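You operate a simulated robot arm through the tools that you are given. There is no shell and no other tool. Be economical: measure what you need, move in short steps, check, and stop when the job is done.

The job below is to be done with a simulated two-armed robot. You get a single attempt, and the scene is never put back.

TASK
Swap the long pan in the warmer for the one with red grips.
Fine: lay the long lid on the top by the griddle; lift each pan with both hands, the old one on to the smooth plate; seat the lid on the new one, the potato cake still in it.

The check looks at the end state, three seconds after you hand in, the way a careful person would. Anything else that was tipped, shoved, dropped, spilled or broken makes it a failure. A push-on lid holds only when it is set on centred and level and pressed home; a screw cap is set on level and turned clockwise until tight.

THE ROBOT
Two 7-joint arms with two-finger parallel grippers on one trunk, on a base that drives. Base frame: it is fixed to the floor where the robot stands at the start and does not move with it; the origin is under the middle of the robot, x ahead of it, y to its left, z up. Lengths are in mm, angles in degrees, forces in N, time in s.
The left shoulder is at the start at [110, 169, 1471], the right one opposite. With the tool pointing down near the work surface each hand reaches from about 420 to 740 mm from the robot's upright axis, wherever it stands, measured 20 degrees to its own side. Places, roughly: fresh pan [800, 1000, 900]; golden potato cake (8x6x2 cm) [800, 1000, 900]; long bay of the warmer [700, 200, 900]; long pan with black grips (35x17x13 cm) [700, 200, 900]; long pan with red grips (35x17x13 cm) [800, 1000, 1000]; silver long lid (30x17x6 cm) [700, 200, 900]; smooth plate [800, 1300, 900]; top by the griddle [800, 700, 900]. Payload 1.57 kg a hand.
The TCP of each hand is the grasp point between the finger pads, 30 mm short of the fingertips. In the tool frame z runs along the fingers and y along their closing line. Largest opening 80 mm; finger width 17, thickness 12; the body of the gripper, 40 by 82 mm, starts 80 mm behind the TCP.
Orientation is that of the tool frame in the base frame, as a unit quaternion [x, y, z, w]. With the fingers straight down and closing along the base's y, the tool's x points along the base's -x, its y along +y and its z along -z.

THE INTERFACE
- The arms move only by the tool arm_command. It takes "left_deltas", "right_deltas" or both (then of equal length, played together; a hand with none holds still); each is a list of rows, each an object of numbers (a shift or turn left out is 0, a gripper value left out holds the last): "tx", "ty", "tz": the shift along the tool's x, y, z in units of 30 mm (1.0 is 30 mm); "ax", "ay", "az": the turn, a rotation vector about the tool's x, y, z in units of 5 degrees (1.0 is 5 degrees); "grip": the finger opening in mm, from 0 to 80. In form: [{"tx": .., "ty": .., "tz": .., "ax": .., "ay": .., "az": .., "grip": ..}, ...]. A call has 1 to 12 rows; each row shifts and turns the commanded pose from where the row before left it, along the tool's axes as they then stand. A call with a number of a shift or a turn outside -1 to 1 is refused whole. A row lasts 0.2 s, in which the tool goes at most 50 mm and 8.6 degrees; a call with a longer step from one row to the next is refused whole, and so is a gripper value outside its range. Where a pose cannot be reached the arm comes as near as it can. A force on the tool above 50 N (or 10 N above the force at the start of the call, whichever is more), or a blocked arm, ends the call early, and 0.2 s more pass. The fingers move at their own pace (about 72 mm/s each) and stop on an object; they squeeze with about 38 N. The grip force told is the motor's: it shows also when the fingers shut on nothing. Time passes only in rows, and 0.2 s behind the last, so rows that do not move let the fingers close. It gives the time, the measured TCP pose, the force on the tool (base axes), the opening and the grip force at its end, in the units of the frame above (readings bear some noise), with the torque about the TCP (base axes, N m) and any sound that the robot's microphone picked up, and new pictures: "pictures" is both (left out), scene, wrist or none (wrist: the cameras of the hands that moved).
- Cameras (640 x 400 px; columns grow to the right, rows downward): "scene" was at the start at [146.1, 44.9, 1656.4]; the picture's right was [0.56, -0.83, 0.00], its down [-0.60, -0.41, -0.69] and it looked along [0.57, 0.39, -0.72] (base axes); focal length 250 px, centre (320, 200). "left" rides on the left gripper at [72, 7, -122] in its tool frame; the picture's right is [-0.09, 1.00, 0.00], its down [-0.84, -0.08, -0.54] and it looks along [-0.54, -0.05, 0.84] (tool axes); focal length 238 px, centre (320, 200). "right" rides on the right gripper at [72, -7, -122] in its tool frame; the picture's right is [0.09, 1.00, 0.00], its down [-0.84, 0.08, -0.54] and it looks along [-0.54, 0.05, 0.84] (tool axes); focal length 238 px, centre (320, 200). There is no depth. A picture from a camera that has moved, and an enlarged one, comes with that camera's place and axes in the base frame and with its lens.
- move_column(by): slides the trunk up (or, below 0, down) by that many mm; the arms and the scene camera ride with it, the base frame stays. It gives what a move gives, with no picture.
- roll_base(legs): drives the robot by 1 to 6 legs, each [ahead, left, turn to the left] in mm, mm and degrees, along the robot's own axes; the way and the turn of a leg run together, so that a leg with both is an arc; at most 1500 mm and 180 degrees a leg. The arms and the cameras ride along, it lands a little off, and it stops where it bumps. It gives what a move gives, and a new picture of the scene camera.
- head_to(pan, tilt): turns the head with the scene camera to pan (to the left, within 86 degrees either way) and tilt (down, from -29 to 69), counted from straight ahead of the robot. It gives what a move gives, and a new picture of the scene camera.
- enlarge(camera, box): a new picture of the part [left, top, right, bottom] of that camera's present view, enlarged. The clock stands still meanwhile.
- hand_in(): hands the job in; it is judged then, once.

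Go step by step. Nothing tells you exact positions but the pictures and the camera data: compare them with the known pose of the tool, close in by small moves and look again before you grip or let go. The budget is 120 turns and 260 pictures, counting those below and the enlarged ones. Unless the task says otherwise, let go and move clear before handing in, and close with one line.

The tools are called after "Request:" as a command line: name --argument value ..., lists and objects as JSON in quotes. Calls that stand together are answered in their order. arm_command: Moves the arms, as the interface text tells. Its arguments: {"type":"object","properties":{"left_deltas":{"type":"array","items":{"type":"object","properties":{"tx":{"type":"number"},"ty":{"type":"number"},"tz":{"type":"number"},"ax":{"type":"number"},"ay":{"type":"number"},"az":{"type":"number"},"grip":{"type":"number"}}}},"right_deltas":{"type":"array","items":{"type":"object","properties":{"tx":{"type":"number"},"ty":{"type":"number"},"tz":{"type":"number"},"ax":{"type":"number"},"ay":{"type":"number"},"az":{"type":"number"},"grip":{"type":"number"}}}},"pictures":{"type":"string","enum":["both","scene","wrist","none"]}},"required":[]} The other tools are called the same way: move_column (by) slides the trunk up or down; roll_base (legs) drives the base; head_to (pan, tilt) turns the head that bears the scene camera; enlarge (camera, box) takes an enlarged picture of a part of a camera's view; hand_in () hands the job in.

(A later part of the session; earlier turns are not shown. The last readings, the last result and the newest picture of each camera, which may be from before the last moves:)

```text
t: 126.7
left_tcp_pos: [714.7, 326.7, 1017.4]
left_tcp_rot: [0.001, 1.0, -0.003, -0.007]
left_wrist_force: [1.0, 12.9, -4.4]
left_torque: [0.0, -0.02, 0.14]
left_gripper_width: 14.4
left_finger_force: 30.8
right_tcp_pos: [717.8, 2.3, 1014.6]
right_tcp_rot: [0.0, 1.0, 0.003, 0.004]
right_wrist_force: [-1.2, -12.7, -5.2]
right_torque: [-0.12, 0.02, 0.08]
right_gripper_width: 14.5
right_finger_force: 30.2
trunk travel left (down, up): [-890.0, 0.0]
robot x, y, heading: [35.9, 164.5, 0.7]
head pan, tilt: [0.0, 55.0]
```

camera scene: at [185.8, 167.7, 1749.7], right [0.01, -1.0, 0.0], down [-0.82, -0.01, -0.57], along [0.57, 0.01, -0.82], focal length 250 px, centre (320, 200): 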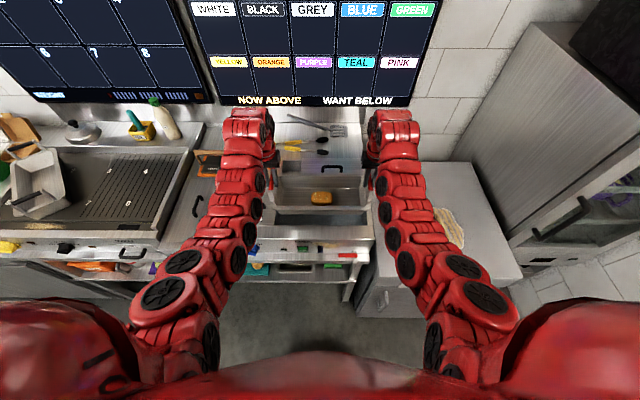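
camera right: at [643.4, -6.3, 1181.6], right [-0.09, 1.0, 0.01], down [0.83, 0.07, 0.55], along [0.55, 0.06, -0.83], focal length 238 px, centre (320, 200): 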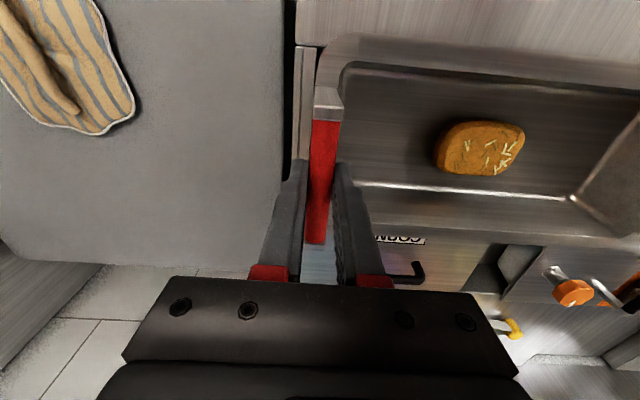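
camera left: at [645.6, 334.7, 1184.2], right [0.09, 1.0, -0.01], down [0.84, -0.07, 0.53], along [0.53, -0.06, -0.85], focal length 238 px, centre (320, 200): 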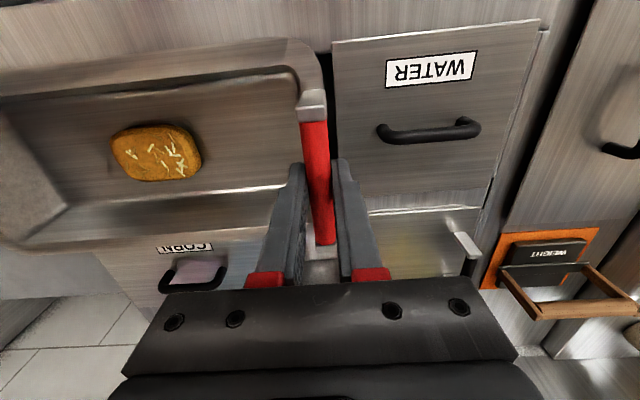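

No contact yet. I correct the right hand 2 mm back and continue slower.

Request:
arm_command --left_deltas '[{"tx": -0.02, "tz": 0.17}, {"tz": 0.17}, {"tz": 0.17}, {"tz": 0.17}, {}]' --right_deltas '[{"tx": 0.06, "tz": 0.12}, {"tz": 0.14}, {"tz": 0.16}, {"tz": 0.16}, {}]' --pictures "none"

Request:
arm_command --left_deltas '[{"tz": 0.12}, {"tz": 0.1}, {}]' --right_deltas '[{"tz": 0.12}, {"tz": 0.1}, {}]' --pictures "none"

```text
t: 127.9
left_tcp_pos: [715.5, 326.7, 997.1]
left_tcp_rot: [0.002, 1.0, -0.003, -0.007]
left_wrist_force: [-0.6, 19.3, -4.7]
left_torque: [0.03, 0.35, -0.09]
left_gripper_width: 14.4
left_finger_force: 30.2
right_tcp_pos: [716.1, 2.4, 998.0]
right_tcp_rot: [0.001, 1.0, 0.003, 0.005]
right_wrist_force: [0.5, -20.5, -5.2]
right_torque: [-0.18, -0.36, -0.1]
right_gripper_width: 14.8
right_finger_force: 30.7
trunk travel left (down, up): [-890.0, 0.0]
robot x, y, heading: [33.8, 166.7, 0.7]
head pan, tilt: [0.0, 55.0]
```

```text
t: 128.7
left_tcp_pos: [714.5, 327.8, 990.0]
left_tcp_rot: [0.001, 1.0, -0.004, -0.006]
left_wrist_force: [1.0, 20.2, -1.6]
left_torque: [0.15, -0.37, 0.08]
left_gripper_width: 14.6
left_finger_force: 30.9
right_tcp_pos: [715.3, 1.6, 991.9]
right_tcp_rot: [0.0, 1.0, 0.002, 0.006]
right_wrist_force: [-0.3, -20.6, -4.2]
right_torque: [-0.02, 0.03, 0.05]
right_gripper_width: 14.5
right_finger_force: 30.8
trunk travel left (down, up): [-890.0, 0.0]
robot x, y, heading: [35.2, 168.0, 0.5]
head pan, tilt: [0.0, 55.0]
```

Contact just starting at z≈990, exactly the old seat height. I settle the last 3 mm.

Request:
arm_command --left_deltas '[{"tz": 0.08}, {}]' --right_deltas '[{"tz": 0.11}, {}]' --pictures "none"

Request:
arm_command --left_deltas '[{"tz": 0.06}, {}]' --right_deltas '[{"tz": 0.07}, {}]' --pictures "none"

Request:
enlarge --camera "scene" --box '[240, 140, 400, 260]'

```text
t: 129.3
left_tcp_pos: [715.6, 327.6, 989.7]
left_tcp_rot: [0.001, 1.0, -0.003, -0.005]
left_wrist_force: [-0.7, 20.1, 23.0]
left_torque: [0.16, 0.63, -0.01]
left_gripper_width: 14.4
left_finger_force: 30.9
right_tcp_pos: [713.7, 1.1, 989.1]
right_tcp_rot: [0.001, 1.0, 0.004, 0.008]
right_wrist_force: [10.9, -20.3, 0.4]
right_torque: [-0.13, 0.68, 0.01]
right_gripper_width: 14.4
right_finger_force: 30.6
trunk travel left (down, up): [-890.0, 0.0]
robot x, y, heading: [33.5, 170.7, 0.2]
head pan, tilt: [0.0, 55.0]
```

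```text
t: 129.9
left_tcp_pos: [715.5, 327.8, 988.7]
left_tcp_rot: [0.0, 1.0, -0.003, -0.003]
left_wrist_force: [1.6, 18.8, 29.8]
left_torque: [0.16, -0.1, 0.06]
left_gripper_width: 15.0
left_finger_force: 30.9
right_tcp_pos: [715.3, 0.8, 989.3]
right_tcp_rot: [0.0, 1.0, 0.003, 0.01]
right_wrist_force: [18.6, -18.8, 11.8]
right_torque: [-0.12, -0.48, 0.08]
right_gripper_width: 14.4
right_finger_force: 30.7
trunk travel left (down, up): [-890.0, 0.0]
robot x, y, heading: [36.2, 161.6, 0.3]
head pan, tilt: [0.0, 55.0]
```

```text
3.33 times, centred on (320, 200) of scene
camera zoom: at [183.8, 167.1, 1750.3], right [0.01, -1.0, 0.0], down [-0.82, -0.01, -0.57], along [0.57, 0.01, -0.82], focal length 832 px, centre (320, 200)
```

zoom: 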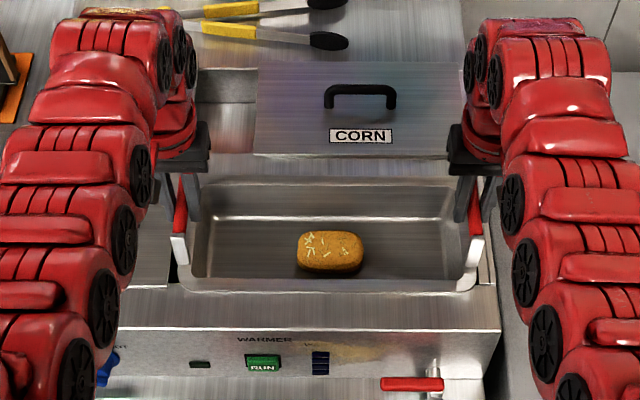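

Seated flush at the old heights on both sides. Release and rise.

Request:
arm_command --left_deltas '[{"tz": -0.06, "grip": 45}, {"grip": 45}, {"grip": 45}, {}, {"tz": -0.7}, {"tz": -0.8}, {"tz": -0.8}, {"tz": -0.8}, {}]' --right_deltas '[{"tz": -0.05, "grip": 45}, {"grip": 45}, {"grip": 45}, {}, {"tz": -0.7}, {"tz": -0.8}, {"tz": -0.8}, {"tz": -0.8}, {}]' --pictures "wrist"

```text
t: 131.9
left_tcp_pos: [714.3, 325.9, 1084.1]
left_tcp_rot: [0.002, 1.0, -0.005, -0.007]
left_wrist_force: [0.5, 0.3, 0.5]
left_torque: [0.0, 0.01, 0.0]
left_gripper_width: 44.8
left_finger_force: 0.1
right_tcp_pos: [714.0, 2.1, 1080.2]
right_tcp_rot: [0.0, 1.0, 0.005, 0.006]
right_wrist_force: [0.7, 0.3, -0.5]
right_torque: [0.03, 0.01, -0.01]
right_gripper_width: 44.9
right_finger_force: 0.0
trunk travel left (down, up): [-890.0, 0.0]
robot x, y, heading: [34.8, 166.9, 0.4]
head pan, tilt: [0.0, 55.0]
camera right: at [640.0, -6.0, 1201.2], right [-0.09, 1.0, 0.01], down [0.83, 0.07, 0.55], along [0.55, 0.06, -0.83], focal length 238 px, centre (320, 200)
camera left: at [645.3, 334.7, 1208.0], right [0.09, 1.0, -0.01], down [0.84, -0.08, 0.53], along [0.53, -0.06, -0.85], focal length 238 px, centre (320, 200)
```

right: 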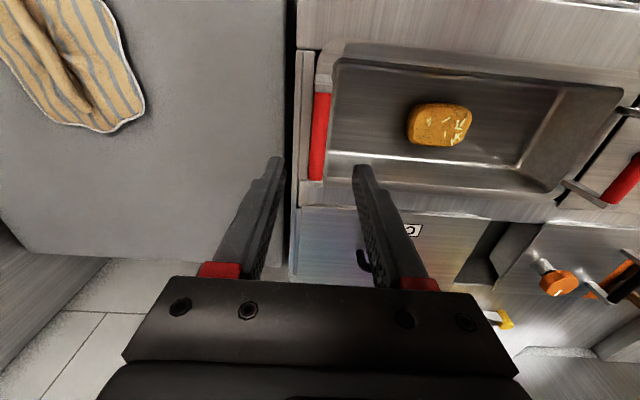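
left: 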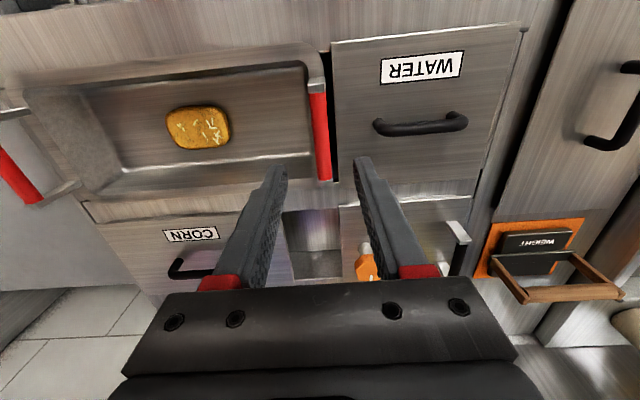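

Red pan is seated with the cake in it. Now I drive left to fetch the lid with the left hand.

Request:
roll_base --legs '[[20, 339, -0.4]]'

Request:
arm_command --left_deltas '[{"tz": 0.3, "grip": 60}, {}]' --pictures "wrist"

```text
t: 134.1
left_tcp_pos: [733.6, 655.0, 1083.8]
left_tcp_rot: [0.004, 1.0, -0.003, -0.006]
left_wrist_force: [-0.6, 0.6, 0.0]
left_torque: [-0.01, -0.02, -0.02]
left_gripper_width: 44.8
left_finger_force: 0.0
right_tcp_pos: [730.0, 330.2, 1080.7]
right_tcp_rot: [0.001, 1.0, 0.004, 0.006]
right_wrist_force: [-0.5, -0.8, 0.2]
right_torque: [0.04, 0.01, -0.02]
right_gripper_width: 45.0
right_finger_force: 0.1
trunk travel left (down, up): [-890.0, 0.0]
robot x, y, heading: [51.2, 500.3, -0.1]
head pan, tilt: [0.0, 55.0]
camera scene: at [204.2, 498.3, 1749.7], right [0.0, -1.0, 0.0], down [-0.82, 0.0, -0.57], along [0.57, 0.0, -0.82], focal length 250 px, centre (320, 200)
```

scene: 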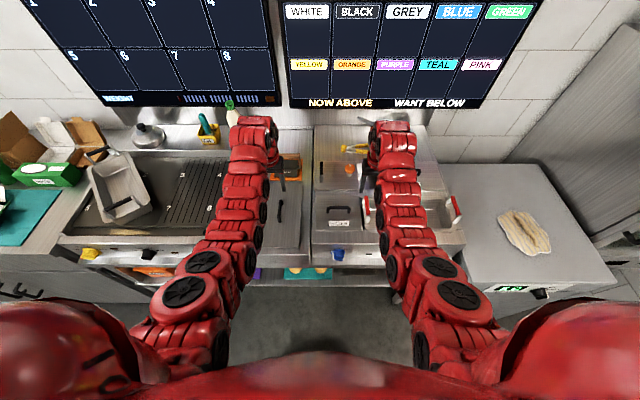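

```text
t: 134.7
left_tcp_pos: [734.1, 656.4, 1075.3]
left_tcp_rot: [0.005, 1.0, -0.004, -0.007]
left_wrist_force: [1.4, -0.1, -0.2]
left_torque: [0.01, 0.02, 0.02]
left_gripper_width: 60.2
left_finger_force: 0.0
right_tcp_pos: [729.8, 329.9, 1080.9]
right_tcp_rot: [0.002, 1.0, 0.004, 0.006]
right_wrist_force: [0.1, -0.5, -0.8]
right_torque: [0.01, 0.0, -0.02]
right_gripper_width: 45.2
right_finger_force: 0.0
trunk travel left (down, up): [-890.0, 0.0]
robot x, y, heading: [54.2, 497.0, 0.4]
head pan, tilt: [0.0, 55.0]
camera left: at [664.1, 664.4, 1199.7], right [0.1, 0.99, -0.01], down [0.84, -0.08, 0.53], along [0.53, -0.06, -0.85], focal length 238 px, centre (320, 200)
```

left: 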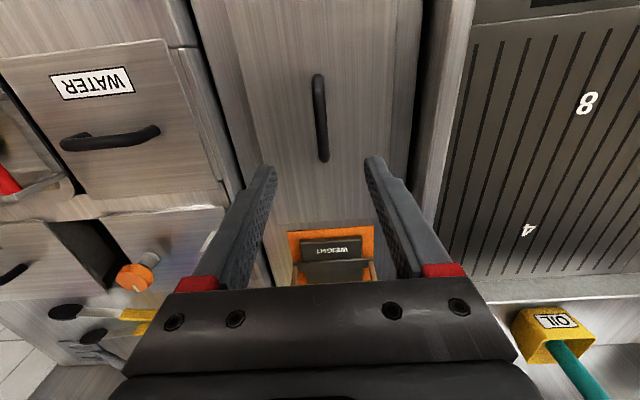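

The handle is in line with the left fingers. I lower to z≈967 (the same relative height as my earlier check of the lid) and compare.

Request:
arm_command --left_deltas '[{"tz": 1}, {"tz": 1}, {"tz": 1}, {"tz": 0.6}, {}]' --pictures "wrist"

```text
t: 135.9
left_tcp_pos: [730.1, 655.5, 968.9]
left_tcp_rot: [0.004, 1.0, -0.004, -0.006]
left_wrist_force: [-0.1, 0.1, 0.3]
left_torque: [-0.01, 0.02, -0.01]
left_gripper_width: 60.4
left_finger_force: 0.0
right_tcp_pos: [731.2, 330.6, 1080.9]
right_tcp_rot: [0.004, 1.0, 0.004, 0.006]
right_wrist_force: [-0.8, 0.4, -0.5]
right_torque: [-0.03, -0.03, 0.01]
right_gripper_width: 44.8
right_finger_force: 0.0
trunk travel left (down, up): [-890.0, 0.0]
robot x, y, heading: [50.1, 502.6, -0.0]
head pan, tilt: [0.0, 55.0]
camera left: at [659.6, 664.9, 1092.2], right [0.1, 0.99, -0.01], down [0.84, -0.08, 0.53], along [0.53, -0.06, -0.85], focal length 238 px, centre (320, 200)
```

left: 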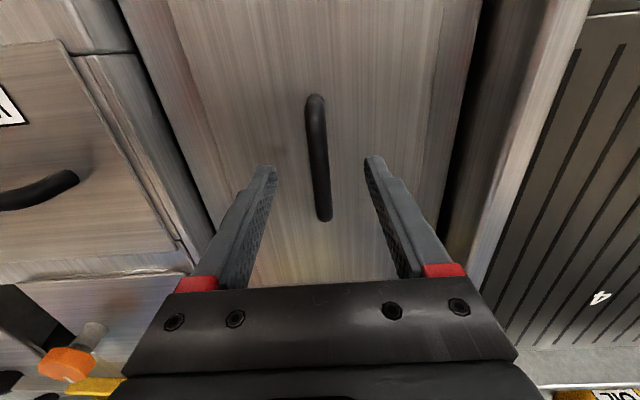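

It matches the earlier picture. I level the tool, lower 24 mm and grip.

Request:
arm_command --left_deltas '[{"ax": -0.09, "ay": -0.14, "az": -0.09}, {"tz": 0.4}, {"tz": 0.4}, {"grip": 0}, {"grip": 0}, {"grip": 0}, {"grip": 0}]' --pictures "wrist"

```text
t: 137.5
left_tcp_pos: [732.2, 654.5, 954.3]
left_tcp_rot: [0.0, 1.0, 0.0, 0.0]
left_wrist_force: [-1.0, 2.3, 2.1]
left_torque: [0.03, 0.02, -0.05]
left_gripper_width: 12.7
left_finger_force: 29.1
left hand out of reach, approached as far as the arm can: row 3
right_tcp_pos: [730.4, 331.7, 1080.8]
right_tcp_rot: [0.002, 1.0, 0.004, 0.006]
right_wrist_force: [-0.8, 1.4, 0.7]
right_torque: [0.02, -0.04, 0.01]
right_gripper_width: 45.3
right_finger_force: 0.1
trunk travel left (down, up): [-890.0, 0.0]
robot x, y, heading: [54.0, 496.7, 0.4]
head pan, tilt: [0.0, 55.0]
camera left: at [659.3, 661.7, 1078.7], right [0.09, 1.0, 0.0], down [0.84, -0.08, 0.54], along [0.54, -0.05, -0.84], focal length 238 px, centre (320, 200)
```

left: 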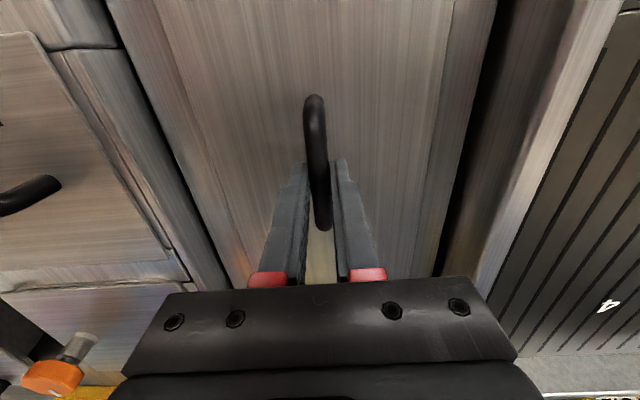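

The arm stopped 10 mm high at its reach limit; I open, lower the trunk 10 mm, and re-grip deeper.

Request:
arm_command --left_deltas '[{"grip": 50}, {"grip": 50}, {}]' --pictures "none"

Request:
move_column --by -9

Request:
arm_command --left_deltas '[{"grip": 0}, {"grip": 0}, {"grip": 0}, {"grip": 0}]' --pictures "wrist"

```text
t: 138.3
left_tcp_pos: [730.8, 654.6, 955.1]
left_tcp_rot: [0.001, 1.0, 0.0, -0.001]
left_wrist_force: [0.0, 0.3, -0.1]
left_torque: [-0.01, 0.02, 0.02]
left_gripper_width: 50.1
left_finger_force: 0.0
right_tcp_pos: [729.6, 330.9, 1080.1]
right_tcp_rot: [0.003, 1.0, 0.003, 0.006]
right_wrist_force: [-0.1, 0.2, -0.2]
right_torque: [-0.03, 0.0, -0.01]
right_gripper_width: 45.2
right_finger_force: 0.0
trunk travel left (down, up): [-890.0, 0.0]
robot x, y, heading: [51.5, 502.2, 0.2]
head pan, tilt: [0.0, 55.0]
```

```text
t: 138.8
left_tcp_pos: [731.7, 654.6, 947.0]
left_tcp_rot: [0.0, 1.0, 0.0, -0.002]
left_wrist_force: [0.2, 0.0, -0.3]
left_torque: [0.03, -0.03, 0.01]
left_gripper_width: 49.9
left_finger_force: 0.0
right_tcp_pos: [730.8, 329.9, 1071.1]
right_tcp_rot: [0.003, 1.0, 0.003, 0.007]
right_wrist_force: [-0.3, 0.2, -0.7]
right_torque: [-0.06, -0.01, 0.02]
right_gripper_width: 45.1
right_finger_force: 0.1
trunk travel left (down, up): [-881.0, 9.0]
robot x, y, heading: [55.5, 495.8, 0.1]
head pan, tilt: [0.0, 55.0]
```

```text
t: 139.8
left_tcp_pos: [730.2, 654.6, 947.0]
left_tcp_rot: [0.0, 1.0, 0.0, 0.001]
left_wrist_force: [-0.4, 0.3, 0.7]
left_torque: [-0.01, 0.08, -0.02]
left_gripper_width: 12.5
left_finger_force: 29.0
right_tcp_pos: [729.4, 331.4, 1071.9]
right_tcp_rot: [0.003, 1.0, 0.004, 0.006]
right_wrist_force: [-0.2, 0.6, 0.2]
right_torque: [-0.05, 0.0, -0.02]
right_gripper_width: 45.0
right_finger_force: 0.0
trunk travel left (down, up): [-881.0, 9.0]
robot x, y, heading: [53.4, 504.3, 0.2]
head pan, tilt: [0.0, 55.0]
camera left: at [659.3, 661.4, 1069.7], right [0.09, 1.0, 0.0], down [0.84, -0.08, 0.54], along [0.54, -0.05, -0.84], focal length 238 px, centre (320, 200)
```

left: 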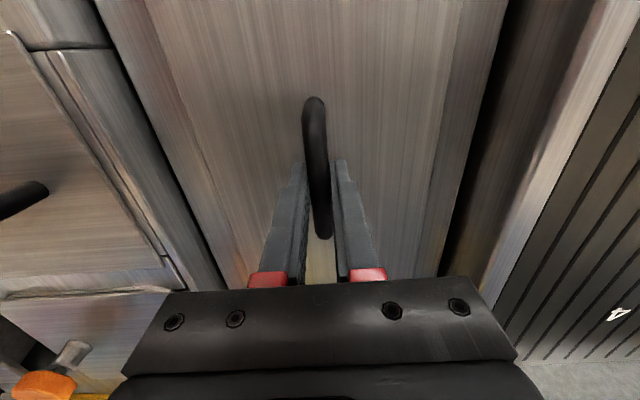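

Good grip with nearly the original relation (≈3 mm higher). Lift 150 mm and drive back over the pan.

Request:
arm_command --left_deltas '[{"tz": -0.3}, {"tz": -0.7}, {"tz": -1}, {"tz": -1}, {"tz": -1}, {"tz": -0.8}, {}]' --pictures "none"

Request:
roll_base --legs '[[-11, -489, 0]]'

Request:
arm_command --left_deltas '[{"az": -1}, {"az": -1}, {"az": -1}, {"az": -1}, {"az": -1}, {"az": -1}, {"az": -1}, {"az": -1}, {"az": -1}, {"az": -1}, {"az": -1}, {"az": -1}]' --pictures "none"

Request:
arm_command --left_deltas '[{"az": -1}, {"az": -1}, {"az": -1}, {"az": -1}, {"az": -1}, {"az": -1}, {}]'

```text
t: 141.4
left_tcp_pos: [731.6, 653.3, 1090.4]
left_tcp_rot: [0.0, 1.0, -0.001, -0.001]
left_wrist_force: [0.4, -0.5, -4.8]
left_torque: [-0.02, -0.01, 0.01]
left_gripper_width: 12.4
left_finger_force: 29.3
right_tcp_pos: [730.8, 331.7, 1072.4]
right_tcp_rot: [0.003, 1.0, 0.004, 0.006]
right_wrist_force: [0.6, 0.4, 0.4]
right_torque: [0.01, -0.02, -0.01]
right_gripper_width: 44.7
right_finger_force: 0.0
trunk travel left (down, up): [-881.0, 9.0]
robot x, y, heading: [49.9, 499.7, 0.3]
head pan, tilt: [0.0, 55.0]
```

```text
t: 144.3
left_tcp_pos: [723.0, 172.7, 1090.3]
left_tcp_rot: [-0.003, 1.0, -0.001, -0.002]
left_wrist_force: [-0.7, 1.0, -5.1]
left_torque: [-0.01, 0.02, -0.01]
left_gripper_width: 12.4
left_finger_force: 29.7
right_tcp_pos: [723.9, -148.6, 1071.0]
right_tcp_rot: [-0.001, 1.0, 0.003, 0.006]
right_wrist_force: [0.3, -0.1, -0.4]
right_torque: [-0.01, -0.06, -0.02]
right_gripper_width: 44.9
right_finger_force: 0.1
trunk travel left (down, up): [-881.0, 9.0]
robot x, y, heading: [47.5, 17.2, 0.5]
head pan, tilt: [0.0, 55.0]
camera scene: at [197.0, 18.5, 1740.6], right [0.01, -1.0, 0.0], down [-0.82, -0.01, -0.57], along [0.57, 0.0, -0.82], focal length 250 px, centre (320, 200)
```

scene: 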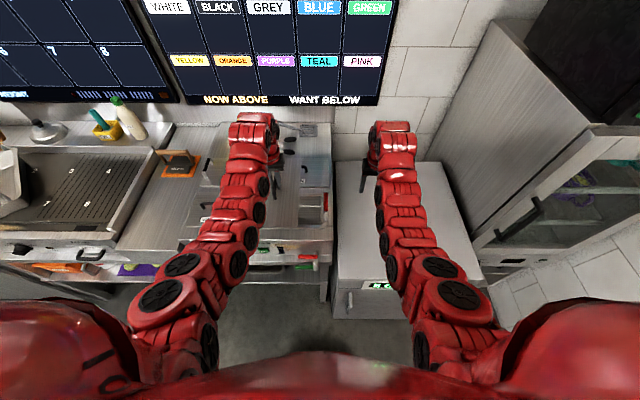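

```text
t: 146.9
left_tcp_pos: [721.5, 169.9, 1089.9]
left_tcp_rot: [-0.503, 0.865, 0.001, -0.001]
left_wrist_force: [-0.1, -0.7, -4.1]
left_torque: [-0.01, -0.02, -0.01]
left_gripper_width: 12.2
left_finger_force: 29.3
right_tcp_pos: [724.3, -149.1, 1070.7]
right_tcp_rot: [0.0, 1.0, 0.004, 0.005]
right_wrist_force: [0.1, 1.2, 1.0]
right_torque: [0.01, -0.01, -0.01]
right_gripper_width: 45.3
right_finger_force: 0.0
trunk travel left (down, up): [-881.0, 9.0]
robot x, y, heading: [44.7, 12.2, 0.5]
head pan, tilt: [0.0, 55.0]
```

```text
t: 148.5
left_tcp_pos: [722.0, 172.0, 1089.2]
left_tcp_rot: [0.708, -0.706, 0.0, 0.001]
left_wrist_force: [0.3, -0.3, -4.6]
left_torque: [-0.01, 0.01, -0.02]
left_gripper_width: 12.3
left_finger_force: 29.7
right_tcp_pos: [724.1, -149.6, 1072.0]
right_tcp_rot: [0.0, 1.0, 0.003, 0.006]
right_wrist_force: [0.6, 0.2, 0.0]
right_torque: [0.01, -0.01, -0.01]
right_gripper_width: 45.2
right_finger_force: 0.0
trunk travel left (down, up): [-881.0, 9.0]
robot x, y, heading: [42.8, 17.5, 0.4]
head pan, tilt: [0.0, 55.0]
camera scene: at [197.0, 17.5, 1740.6], right [0.01, -1.0, 0.0], down [-0.82, -0.01, -0.57], along [0.57, 0.0, -0.82], focal length 250 px, centre (320, 200)
camera left: at [716.7, 100.7, 1212.8], right [-1.0, 0.09, 0.0], down [0.07, 0.84, 0.54], along [0.05, 0.54, -0.84], focal length 238 px, centre (320, 200)
```

scene: 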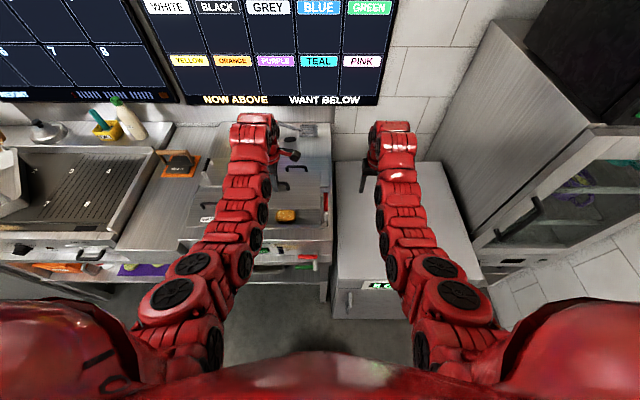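
left: 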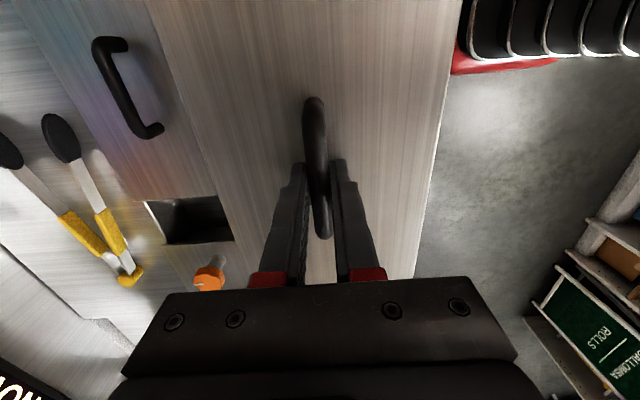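

The lid hangs parallel over the pan. I correct (−2,−7) mm and lower to z≈1005 for a check.

Request:
arm_command --left_deltas '[{"tx": 0.22, "ty": 0.06}, {"tz": 0.9}, {"tz": 0.9}, {"tz": 0.9}, {}]'

Request:
enlarge --camera "scene" --box '[190, 150, 350, 270]'

Request:
enlarge --camera "right" --box '[300, 0, 640, 220]'

```text
t: 149.7
left_tcp_pos: [721.1, 165.1, 1011.7]
left_tcp_rot: [0.71, -0.705, -0.001, 0.001]
left_wrist_force: [0.2, 0.1, -4.0]
left_torque: [-0.01, 0.01, 0.02]
left_gripper_width: 12.4
left_finger_force: 29.4
right_tcp_pos: [723.0, -148.4, 1071.7]
right_tcp_rot: [0.001, 1.0, 0.004, 0.006]
right_wrist_force: [0.4, 0.9, 0.3]
right_torque: [0.01, 0.02, 0.01]
right_gripper_width: 44.9
right_finger_force: 0.1
trunk travel left (down, up): [-881.0, 9.0]
robot x, y, heading: [43.2, 18.1, 0.6]
head pan, tilt: [0.0, 55.0]
camera scene: at [196.9, 17.6, 1740.6], right [0.01, -1.0, 0.0], down [-0.82, -0.01, -0.57], along [0.57, 0.0, -0.82], focal length 250 px, centre (320, 200)
camera left: at [715.7, 93.8, 1134.3], right [-1.0, 0.09, 0.0], down [0.07, 0.84, 0.54], along [0.05, 0.54, -0.84], focal length 238 px, centre (320, 200)
```

scene: 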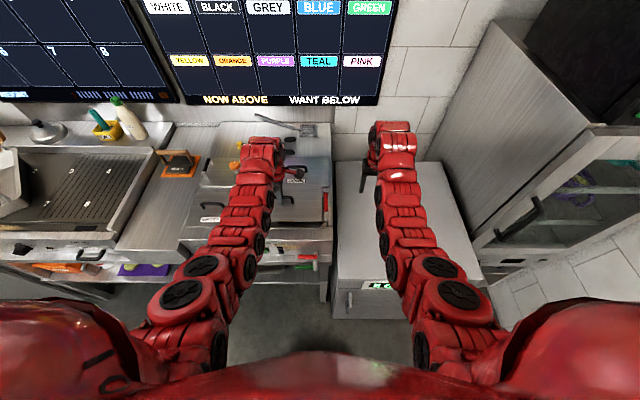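
left: 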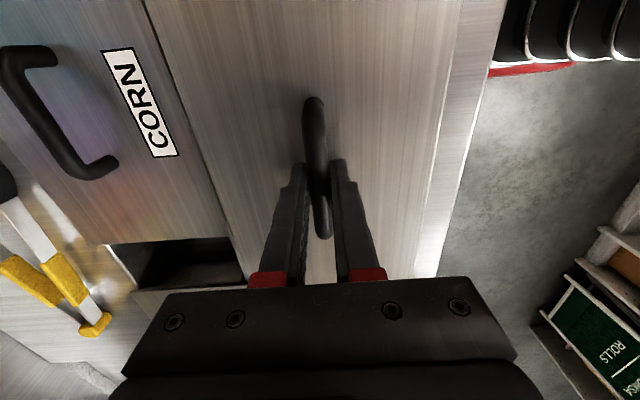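

```text
3.33 times, centred on (270, 210) of scene
camera zoom: at [196.9, 17.6, 1740.6], right [0.01, -1.0, 0.0], down [-0.82, -0.01, -0.57], along [0.57, 0.0, -0.82], focal length 832 px, centre (487, 167)
```

zoom: 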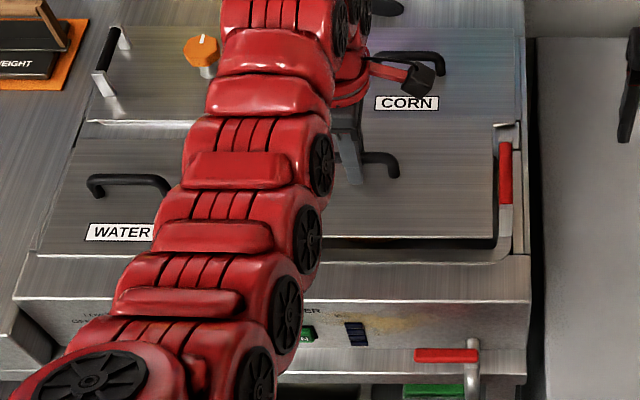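

```text
1.82 times, centred on (470, 110) of right
camera zoom: at [649.8, -156.6, 1192.1], right [-0.09, 1.0, 0.01], down [0.83, 0.07, 0.55], along [0.55, 0.06, -0.83], focal length 433 px, centre (47, 364)
```

zoom: 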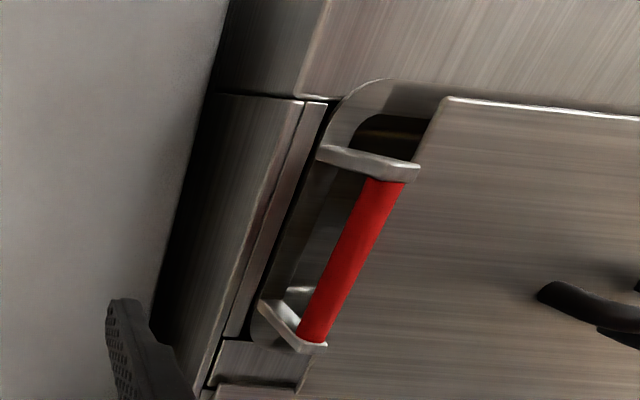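

Everything lines up between the red grips. Trim yaw and lower to z≈981, then check the gaps.

Request:
arm_command --left_deltas '[{"az": 0.1, "tz": 0.4}, {"tz": 0.35}, {"tz": 0.28}, {}]' --pictures "none"

Request:
enlarge --camera "scene" --box '[250, 170, 350, 240]'

Request:
enlarge --camera "right" --box '[300, 0, 640, 220]'

```text
t: 150.7
left_tcp_pos: [719.8, 166.2, 979.3]
left_tcp_rot: [-0.706, 0.708, -0.001, -0.001]
left_wrist_force: [-0.1, 0.0, -1.6]
left_torque: [-0.01, -0.17, 0.01]
left_gripper_width: 12.5
left_finger_force: 29.7
right_tcp_pos: [722.1, -149.0, 1072.2]
right_tcp_rot: [-0.001, 1.0, 0.004, 0.007]
right_wrist_force: [0.7, 0.1, -0.2]
right_torque: [-0.01, -0.01, 0.01]
right_gripper_width: 45.0
right_finger_force: 0.1
trunk travel left (down, up): [-881.0, 9.0]
robot x, y, heading: [44.9, 17.2, 0.7]
head pan, tilt: [0.0, 55.0]
```

```text
5.71 times, centred on (300, 205) of scene
camera zoom: at [196.4, 17.4, 1740.7], right [0.01, -1.0, 0.0], down [-0.82, -0.01, -0.57], along [0.57, 0.0, -0.82], focal length 1427 px, centre (434, 171)
```

zoom: 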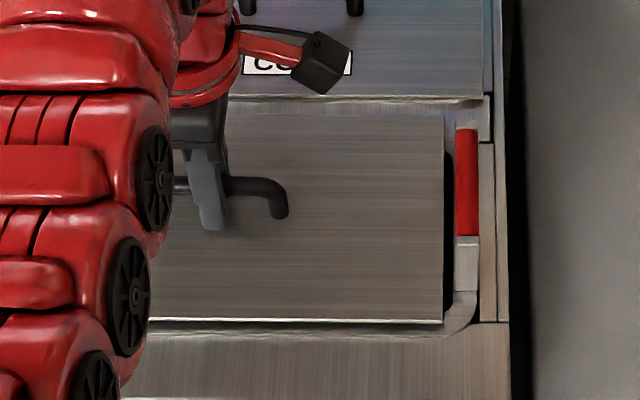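

```text
1.82 times, centred on (470, 110) of right
camera zoom: at [649.4, -156.7, 1192.3], right [-0.09, 1.0, 0.01], down [0.83, 0.07, 0.55], along [0.55, 0.06, -0.83], focal length 433 px, centre (47, 364)
```

zoom: 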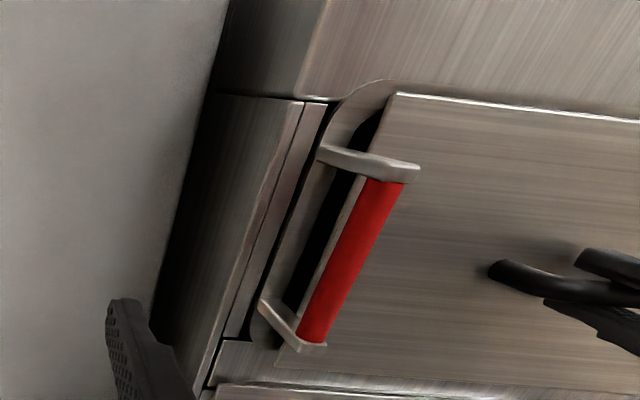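

The lid is just starting to engage (contact on the far side), centred within ~2 mm. I press down in small steps watching force and torque.

Request:
arm_command --left_deltas '[{"tx": 0.04, "tz": 0.07}, {}]' --pictures "none"

Request:
arm_command --left_deltas '[{"tz": 0.07}, {}]' --pictures "none"

```text
t: 151.3
left_tcp_pos: [720.6, 165.8, 977.3]
left_tcp_rot: [-0.706, 0.708, 0.0, 0.0]
left_wrist_force: [-1.8, 1.1, 3.7]
left_torque: [-0.19, 0.01, 0.02]
left_gripper_width: 12.5
left_finger_force: 29.1
right_tcp_pos: [723.5, -149.0, 1072.1]
right_tcp_rot: [0.0, 1.0, 0.004, 0.005]
right_wrist_force: [0.4, -0.2, -0.3]
right_torque: [-0.02, 0.01, -0.02]
right_gripper_width: 45.3
right_finger_force: 0.1
trunk travel left (down, up): [-881.0, 9.0]
robot x, y, heading: [44.8, 16.1, 0.5]
head pan, tilt: [0.0, 55.0]
```

```text
t: 151.9
left_tcp_pos: [718.7, 166.3, 976.7]
left_tcp_rot: [-0.706, 0.708, -0.002, 0.001]
left_wrist_force: [-0.2, 4.4, 18.6]
left_torque: [-0.06, 0.03, 0.0]
left_gripper_width: 12.3
left_finger_force: 29.4
right_tcp_pos: [720.6, -148.7, 1073.7]
right_tcp_rot: [0.0, 1.0, 0.003, 0.008]
right_wrist_force: [0.1, -0.7, -0.3]
right_torque: [0.02, 0.01, -0.01]
right_gripper_width: 45.0
right_finger_force: 0.0
trunk travel left (down, up): [-881.0, 9.0]
robot x, y, heading: [43.5, 18.5, 0.4]
head pan, tilt: [0.0, 55.0]
```

Supported evenly but ~6 mm above home. I press harder, still level.

Request:
arm_command --left_deltas '[{"tz": 0.07}, {"tz": 0.05}, {}]' --pictures "none"

Request:
arm_command --left_deltas '[{"tz": 0.1}, {"tz": 0.1}, {}]' --pictures "none"

Request:
enlarge --camera "scene" --box '[250, 170, 350, 240]'

```text
t: 152.7
left_tcp_pos: [720.0, 165.6, 973.1]
left_tcp_rot: [-0.706, 0.708, -0.002, 0.002]
left_wrist_force: [1.9, 5.3, 33.1]
left_torque: [0.04, -0.07, -0.03]
left_gripper_width: 12.5
left_finger_force: 30.3
right_tcp_pos: [720.5, -149.5, 1073.6]
right_tcp_rot: [0.0, 1.0, 0.004, 0.008]
right_wrist_force: [0.0, -0.8, -0.3]
right_torque: [0.01, 0.0, 0.01]
right_gripper_width: 44.9
right_finger_force: 0.1
trunk travel left (down, up): [-881.0, 9.0]
robot x, y, heading: [42.9, 13.8, 0.5]
head pan, tilt: [0.0, 55.0]
```

```text
t: 153.2
left_tcp_pos: [722.6, 164.8, 973.7]
left_tcp_rot: [-0.706, 0.709, -0.006, 0.005]
left_wrist_force: [-11.0, 2.3, 31.5]
left_torque: [-0.39, -0.25, -0.12]
left_gripper_width: 12.3
left_finger_force: 29.3
right_tcp_pos: [720.3, -149.0, 1073.9]
right_tcp_rot: [0.0, 1.0, 0.004, 0.008]
right_wrist_force: [0.3, 0.2, -0.8]
right_torque: [0.0, 0.02, 0.02]
right_gripper_width: 44.9
right_finger_force: 0.1
trunk travel left (down, up): [-881.0, 9.0]
robot x, y, heading: [47.7, 14.2, 0.4]
head pan, tilt: [0.0, 55.0]
stopped in row 2 (left hand): the force on the tool passed its limit at 53 N (the readings are from after the stop); the commanded pose is now the measured one
```

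```text
5.71 times, centred on (300, 205) of scene
camera zoom: at [191.3, 16.6, 1740.9], right [0.01, -1.0, 0.0], down [-0.82, -0.01, -0.58], along [0.58, 0.01, -0.82], focal length 1427 px, centre (434, 171)
```

zoom: 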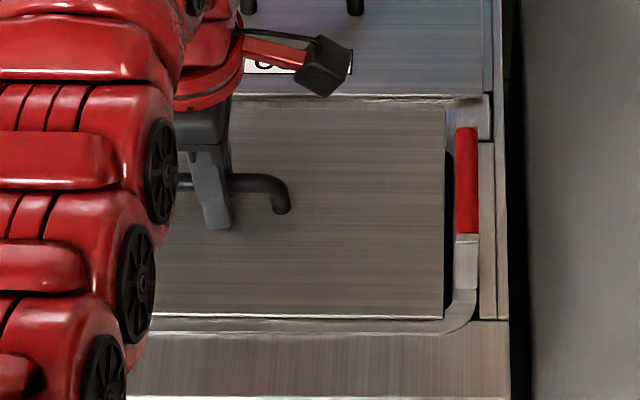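

It moved down about 4 mm, then hit hard resistance. I look at the wrist view and right view to judge whether it is home.

Request:
enlarge --camera "left" --box '[0, 0, 640, 400]'

Request:
enlarge --camera "right" --box '[400, 0, 640, 180]'

```text
1.00 times, centred on (320, 200) of left (not enlarged: the box is as wide or as high as the picture)
camera zoom: at [714.4, 93.0, 1096.7], right [-1.0, 0.1, -0.02], down [0.07, 0.84, 0.54], along [0.07, 0.54, -0.84], focal length 238 px, centre (320, 200)
```

zoom: 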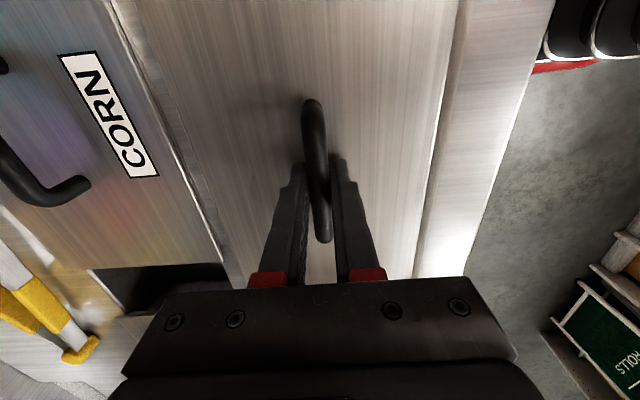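

```text
2.22 times, centred on (520, 90) of right
camera zoom: at [646.2, -156.9, 1193.8], right [-0.09, 1.0, 0.01], down [0.83, 0.07, 0.56], along [0.55, 0.06, -0.83], focal length 530 px, centre (-124, 444)
```

zoom: 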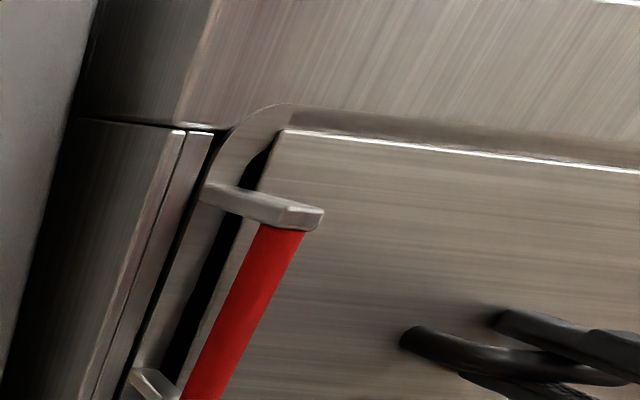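

The fingers slid back to the original depth on the handle (tips on the plate), so the lid is still ~6 mm high. I look closely at the rim margins around the lid to check its centring.

Request:
enlarge --camera "scene" --box '[290, 180, 340, 215]'

Request:
enlarge --camera "scene" --box '[280, 205, 340, 245]'

Request:
enlarge --camera "left" --box '[100, 0, 500, 280]'

```text
11.43 times, centred on (315, 198) of scene
camera zoom: at [191.3, 16.6, 1740.9], right [0.01, -1.0, 0.0], down [-0.82, -0.01, -0.58], along [0.58, 0.01, -0.82], focal length 2854 px, centre (377, 229)
```

zoom: 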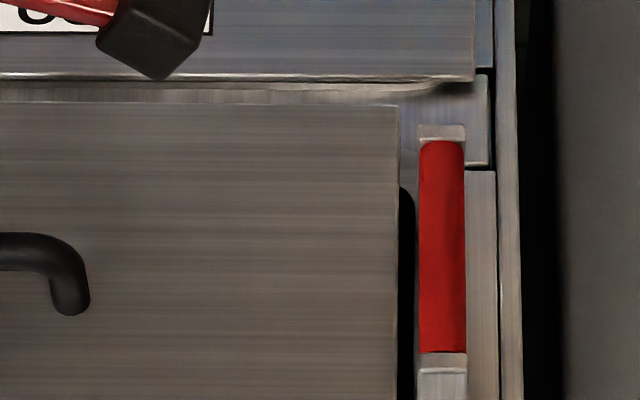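

```text
10.00 times, centred on (310, 225) of scene
camera zoom: at [191.3, 16.6, 1740.9], right [0.01, -1.0, 0.0], down [-0.82, -0.01, -0.58], along [0.58, 0.01, -0.82], focal length 2497 px, centre (420, -50)
```

zoom: 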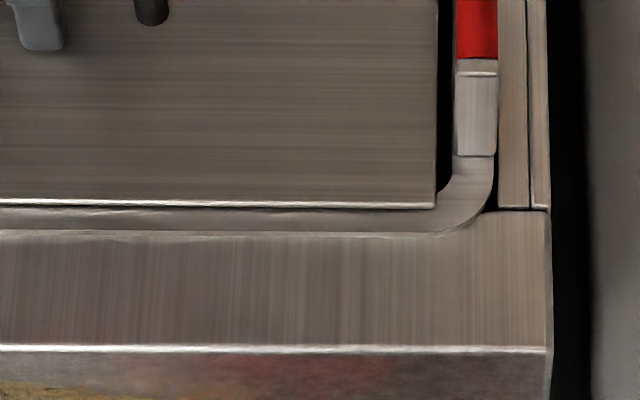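

```text
1.43 times, centred on (300, 140) of left
camera zoom: at [714.4, 93.0, 1096.7], right [-1.0, 0.1, -0.02], down [0.07, 0.84, 0.54], along [0.07, 0.54, -0.84], focal length 340 px, centre (349, 286)
```

zoom: 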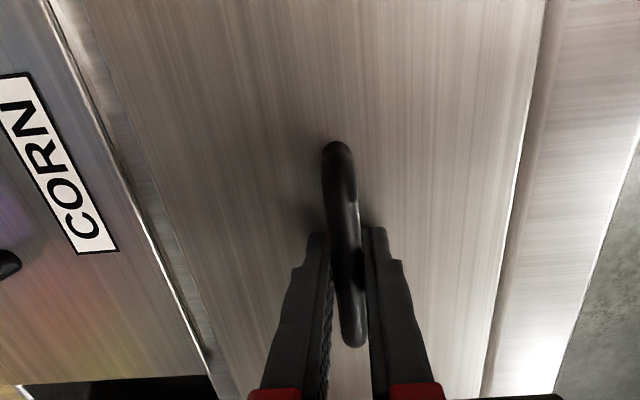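

The lid seems centred lengthwise (≈5 mm gaps), but may be 3–4 mm too far back. I ease pressure, shift 3 mm toward me, and press again.

Request:
arm_command --left_deltas '[{"tz": -0.06}, {"ty": 0.06}, {"ty": 0.05}, {}]' --pictures "none"

Request:
arm_command --left_deltas '[{"tz": 0.1}, {"tz": 0.08}, {}]' --pictures "none"

```text
t: 154.2
left_tcp_pos: [721.2, 164.1, 973.3]
left_tcp_rot: [-0.706, 0.709, -0.005, 0.004]
left_wrist_force: [11.3, -1.6, 28.0]
left_torque: [-0.28, -0.44, 0.0]
left_gripper_width: 12.5
left_finger_force: 29.2
right_tcp_pos: [722.3, -148.7, 1073.7]
right_tcp_rot: [0.0, 1.0, 0.004, 0.008]
right_wrist_force: [-0.2, -0.4, 0.1]
right_torque: [-0.01, -0.01, 0.0]
right_gripper_width: 45.0
right_finger_force: 0.0
trunk travel left (down, up): [-881.0, 9.0]
robot x, y, heading: [49.3, 19.1, 0.5]
head pan, tilt: [0.0, 55.0]
```

```text
t: 154.7
left_tcp_pos: [721.3, 166.0, 973.2]
left_tcp_rot: [-0.705, 0.709, -0.008, 0.008]
left_wrist_force: [-7.3, -0.9, 22.9]
left_torque: [0.02, 0.16, 0.02]
left_gripper_width: 12.7
left_finger_force: 29.2
right_tcp_pos: [719.5, -149.4, 1072.9]
right_tcp_rot: [0.0, 1.0, 0.004, 0.007]
right_wrist_force: [-0.3, -0.2, 0.1]
right_torque: [-0.01, -0.02, -0.01]
right_gripper_width: 45.0
right_finger_force: 0.1
trunk travel left (down, up): [-881.0, 9.0]
robot x, y, heading: [45.2, 14.5, 0.3]
head pan, tilt: [0.0, 55.0]
stopped in row 2 (left hand): the force on the tool passed its limit at 53 N (the readings are from after the stop); the commanded pose is now the measured one
```

Pressing introduced a 1.3° tilt and there is a slight yaw mismatch. I raise 5 mm, re-level and trim the yaw, then look again.

Request:
arm_command --left_deltas '[{"tz": -0.12}, {"tz": -0.15, "ax": -0.26, "az": -0.1}, {}, {}]' --pictures "none"

Request:
enlarge --camera "scene" --box '[270, 180, 340, 230]'

Request:
enlarge --camera "right" --box '[380, 0, 640, 180]'

```text
t: 155.7
left_tcp_pos: [724.8, 165.2, 977.6]
left_tcp_rot: [0.709, -0.705, -0.003, 0.002]
left_wrist_force: [-0.4, 0.5, -4.8]
left_torque: [0.02, 0.02, -0.01]
left_gripper_width: 12.4
left_finger_force: 29.9
right_tcp_pos: [724.9, -149.4, 1071.5]
right_tcp_rot: [0.0, 1.0, 0.003, 0.006]
right_wrist_force: [0.4, 0.7, -0.4]
right_torque: [0.02, -0.02, 0.03]
right_gripper_width: 45.0
right_finger_force: 0.0
trunk travel left (down, up): [-881.0, 9.0]
robot x, y, heading: [42.3, 18.5, 0.5]
head pan, tilt: [0.0, 55.0]
```

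```text
8.00 times, centred on (305, 205) of scene
camera zoom: at [197.4, 17.6, 1740.5], right [0.01, -1.0, 0.0], down [-0.82, -0.01, -0.57], along [0.57, 0.0, -0.82], focal length 1998 px, centre (440, 160)
```

zoom: 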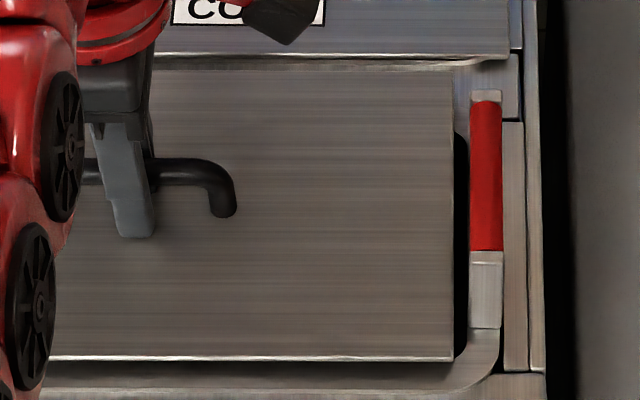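

```text
2.22 times, centred on (510, 90) of right
camera zoom: at [650.2, -156.4, 1191.9], right [-0.09, 1.0, 0.01], down [0.83, 0.07, 0.55], along [0.55, 0.06, -0.83], focal length 530 px, centre (-102, 444)
```

zoom: 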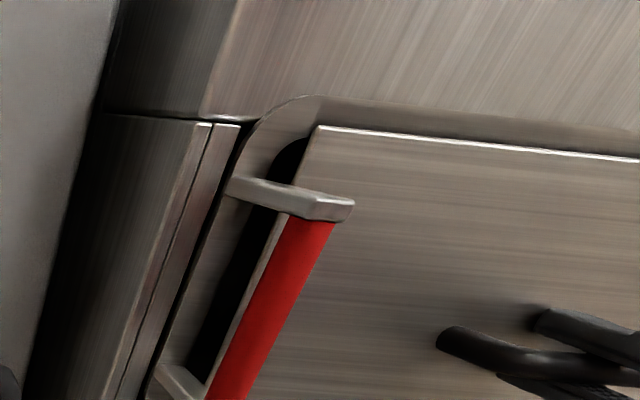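

Unloaded, the lid is actually 4–5 mm too far back (x 724.8). I bring it to x≈720.3 and lower to light contact.

Request:
arm_command --left_deltas '[{"ty": 0.15, "tz": -0.05}, {}, {"tz": 0.1}, {}]' --pictures "none"

Request:
arm_command --left_deltas '[{"tz": 0.1}, {}]' --pictures "none"

Request:
arm_command --left_deltas '[{"tz": 0.1}, {}]' --pictures "none"

```text
t: 156.7
left_tcp_pos: [719.6, 166.0, 976.2]
left_tcp_rot: [0.71, -0.705, -0.002, 0.003]
left_wrist_force: [-1.0, -0.2, -4.2]
left_torque: [-0.06, -0.06, -0.03]
left_gripper_width: 12.4
left_finger_force: 29.8
right_tcp_pos: [724.2, -149.6, 1072.7]
right_tcp_rot: [0.0, 1.0, 0.003, 0.006]
right_wrist_force: [-0.1, 0.3, 0.2]
right_torque: [0.03, -0.01, 0.01]
right_gripper_width: 44.9
right_finger_force: 0.1
trunk travel left (down, up): [-881.0, 9.0]
robot x, y, heading: [44.9, 18.1, 0.7]
head pan, tilt: [0.0, 55.0]
```

```text
t: 157.3
left_tcp_pos: [719.4, 163.9, 973.5]
left_tcp_rot: [0.709, -0.706, -0.001, 0.002]
left_wrist_force: [0.3, 0.2, 9.7]
left_torque: [-0.32, -0.87, -0.01]
left_gripper_width: 12.5
left_finger_force: 29.5
right_tcp_pos: [722.0, -149.3, 1072.4]
right_tcp_rot: [0.0, 1.0, 0.004, 0.007]
right_wrist_force: [0.0, 0.6, 0.0]
right_torque: [0.0, 0.01, 0.02]
right_gripper_width: 44.9
right_finger_force: 0.0
trunk travel left (down, up): [-881.0, 9.0]
robot x, y, heading: [44.3, 18.3, 0.6]
head pan, tilt: [0.0, 55.0]
```

```text
t: 157.9
left_tcp_pos: [718.4, 165.1, 973.4]
left_tcp_rot: [0.709, -0.706, -0.001, -0.001]
left_wrist_force: [2.1, -0.1, 31.8]
left_torque: [0.27, -0.37, 0.0]
left_gripper_width: 12.3
left_finger_force: 29.7
right_tcp_pos: [719.3, -150.0, 1072.9]
right_tcp_rot: [0.0, 1.0, 0.004, 0.008]
right_wrist_force: [0.2, 0.4, 0.1]
right_torque: [-0.03, 0.0, -0.01]
right_gripper_width: 44.9
right_finger_force: 0.1
trunk travel left (down, up): [-881.0, 9.0]
robot x, y, heading: [42.9, 16.4, 0.3]
head pan, tilt: [0.0, 55.0]
```

Same stop height at x≈719, so it is not the x offset alone. I press on here in ratcheted steps, watching for a drop or click.

Request:
arm_command --left_deltas '[{"tz": 0.07}, {}]' --pictures "none"

Request:
arm_command --left_deltas '[{"tz": 0.05}, {}]' --pictures "none"

Request:
enlarge --camera "scene" --box '[270, 180, 340, 230]'

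```text
t: 158.6
left_tcp_pos: [720.6, 165.4, 974.1]
left_tcp_rot: [0.709, -0.705, 0.003, -0.005]
left_wrist_force: [-6.3, -0.6, 26.3]
left_torque: [0.32, 0.01, 0.02]
left_gripper_width: 12.3
left_finger_force: 29.3
right_tcp_pos: [720.6, -150.5, 1073.4]
right_tcp_rot: [0.0, 1.0, 0.005, 0.007]
right_wrist_force: [-0.3, 0.4, -0.3]
right_torque: [-0.01, 0.02, -0.02]
right_gripper_width: 45.0
right_finger_force: 0.0
trunk travel left (down, up): [-881.0, 9.0]
robot x, y, heading: [48.2, 17.7, 0.5]
head pan, tilt: [0.0, 55.0]
stopped in row 2 (left hand): the force on the tool passed its limit at 51 N (the readings are from after the stop); the commanded pose is now the measured one
```

```text
t: 159.2
left_tcp_pos: [720.8, 166.2, 973.7]
left_tcp_rot: [0.71, -0.705, 0.003, -0.005]
left_wrist_force: [1.3, 0.9, 45.2]
left_torque: [-0.14, -0.31, 0.03]
left_gripper_width: 12.3
left_finger_force: 29.3
right_tcp_pos: [719.4, -150.3, 1074.4]
right_tcp_rot: [-0.001, 1.0, 0.004, 0.007]
right_wrist_force: [0.8, -0.2, 0.6]
right_torque: [-0.04, -0.03, 0.01]
right_gripper_width: 44.8
right_finger_force: 0.1
trunk travel left (down, up): [-881.0, 9.0]
robot x, y, heading: [48.9, 15.5, 0.9]
head pan, tilt: [0.0, 55.0]
```

```text
8.00 times, centred on (305, 205) of scene
camera zoom: at [189.7, 16.1, 1741.6], right [0.01, -1.0, 0.0], down [-0.82, -0.01, -0.58], along [0.58, 0.01, -0.82], focal length 1998 px, centre (440, 160)
```

zoom: 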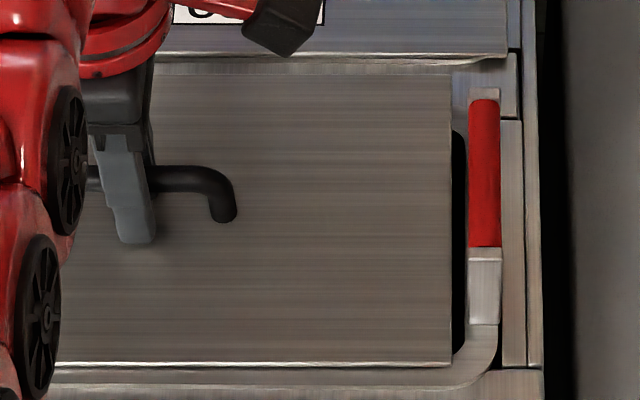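

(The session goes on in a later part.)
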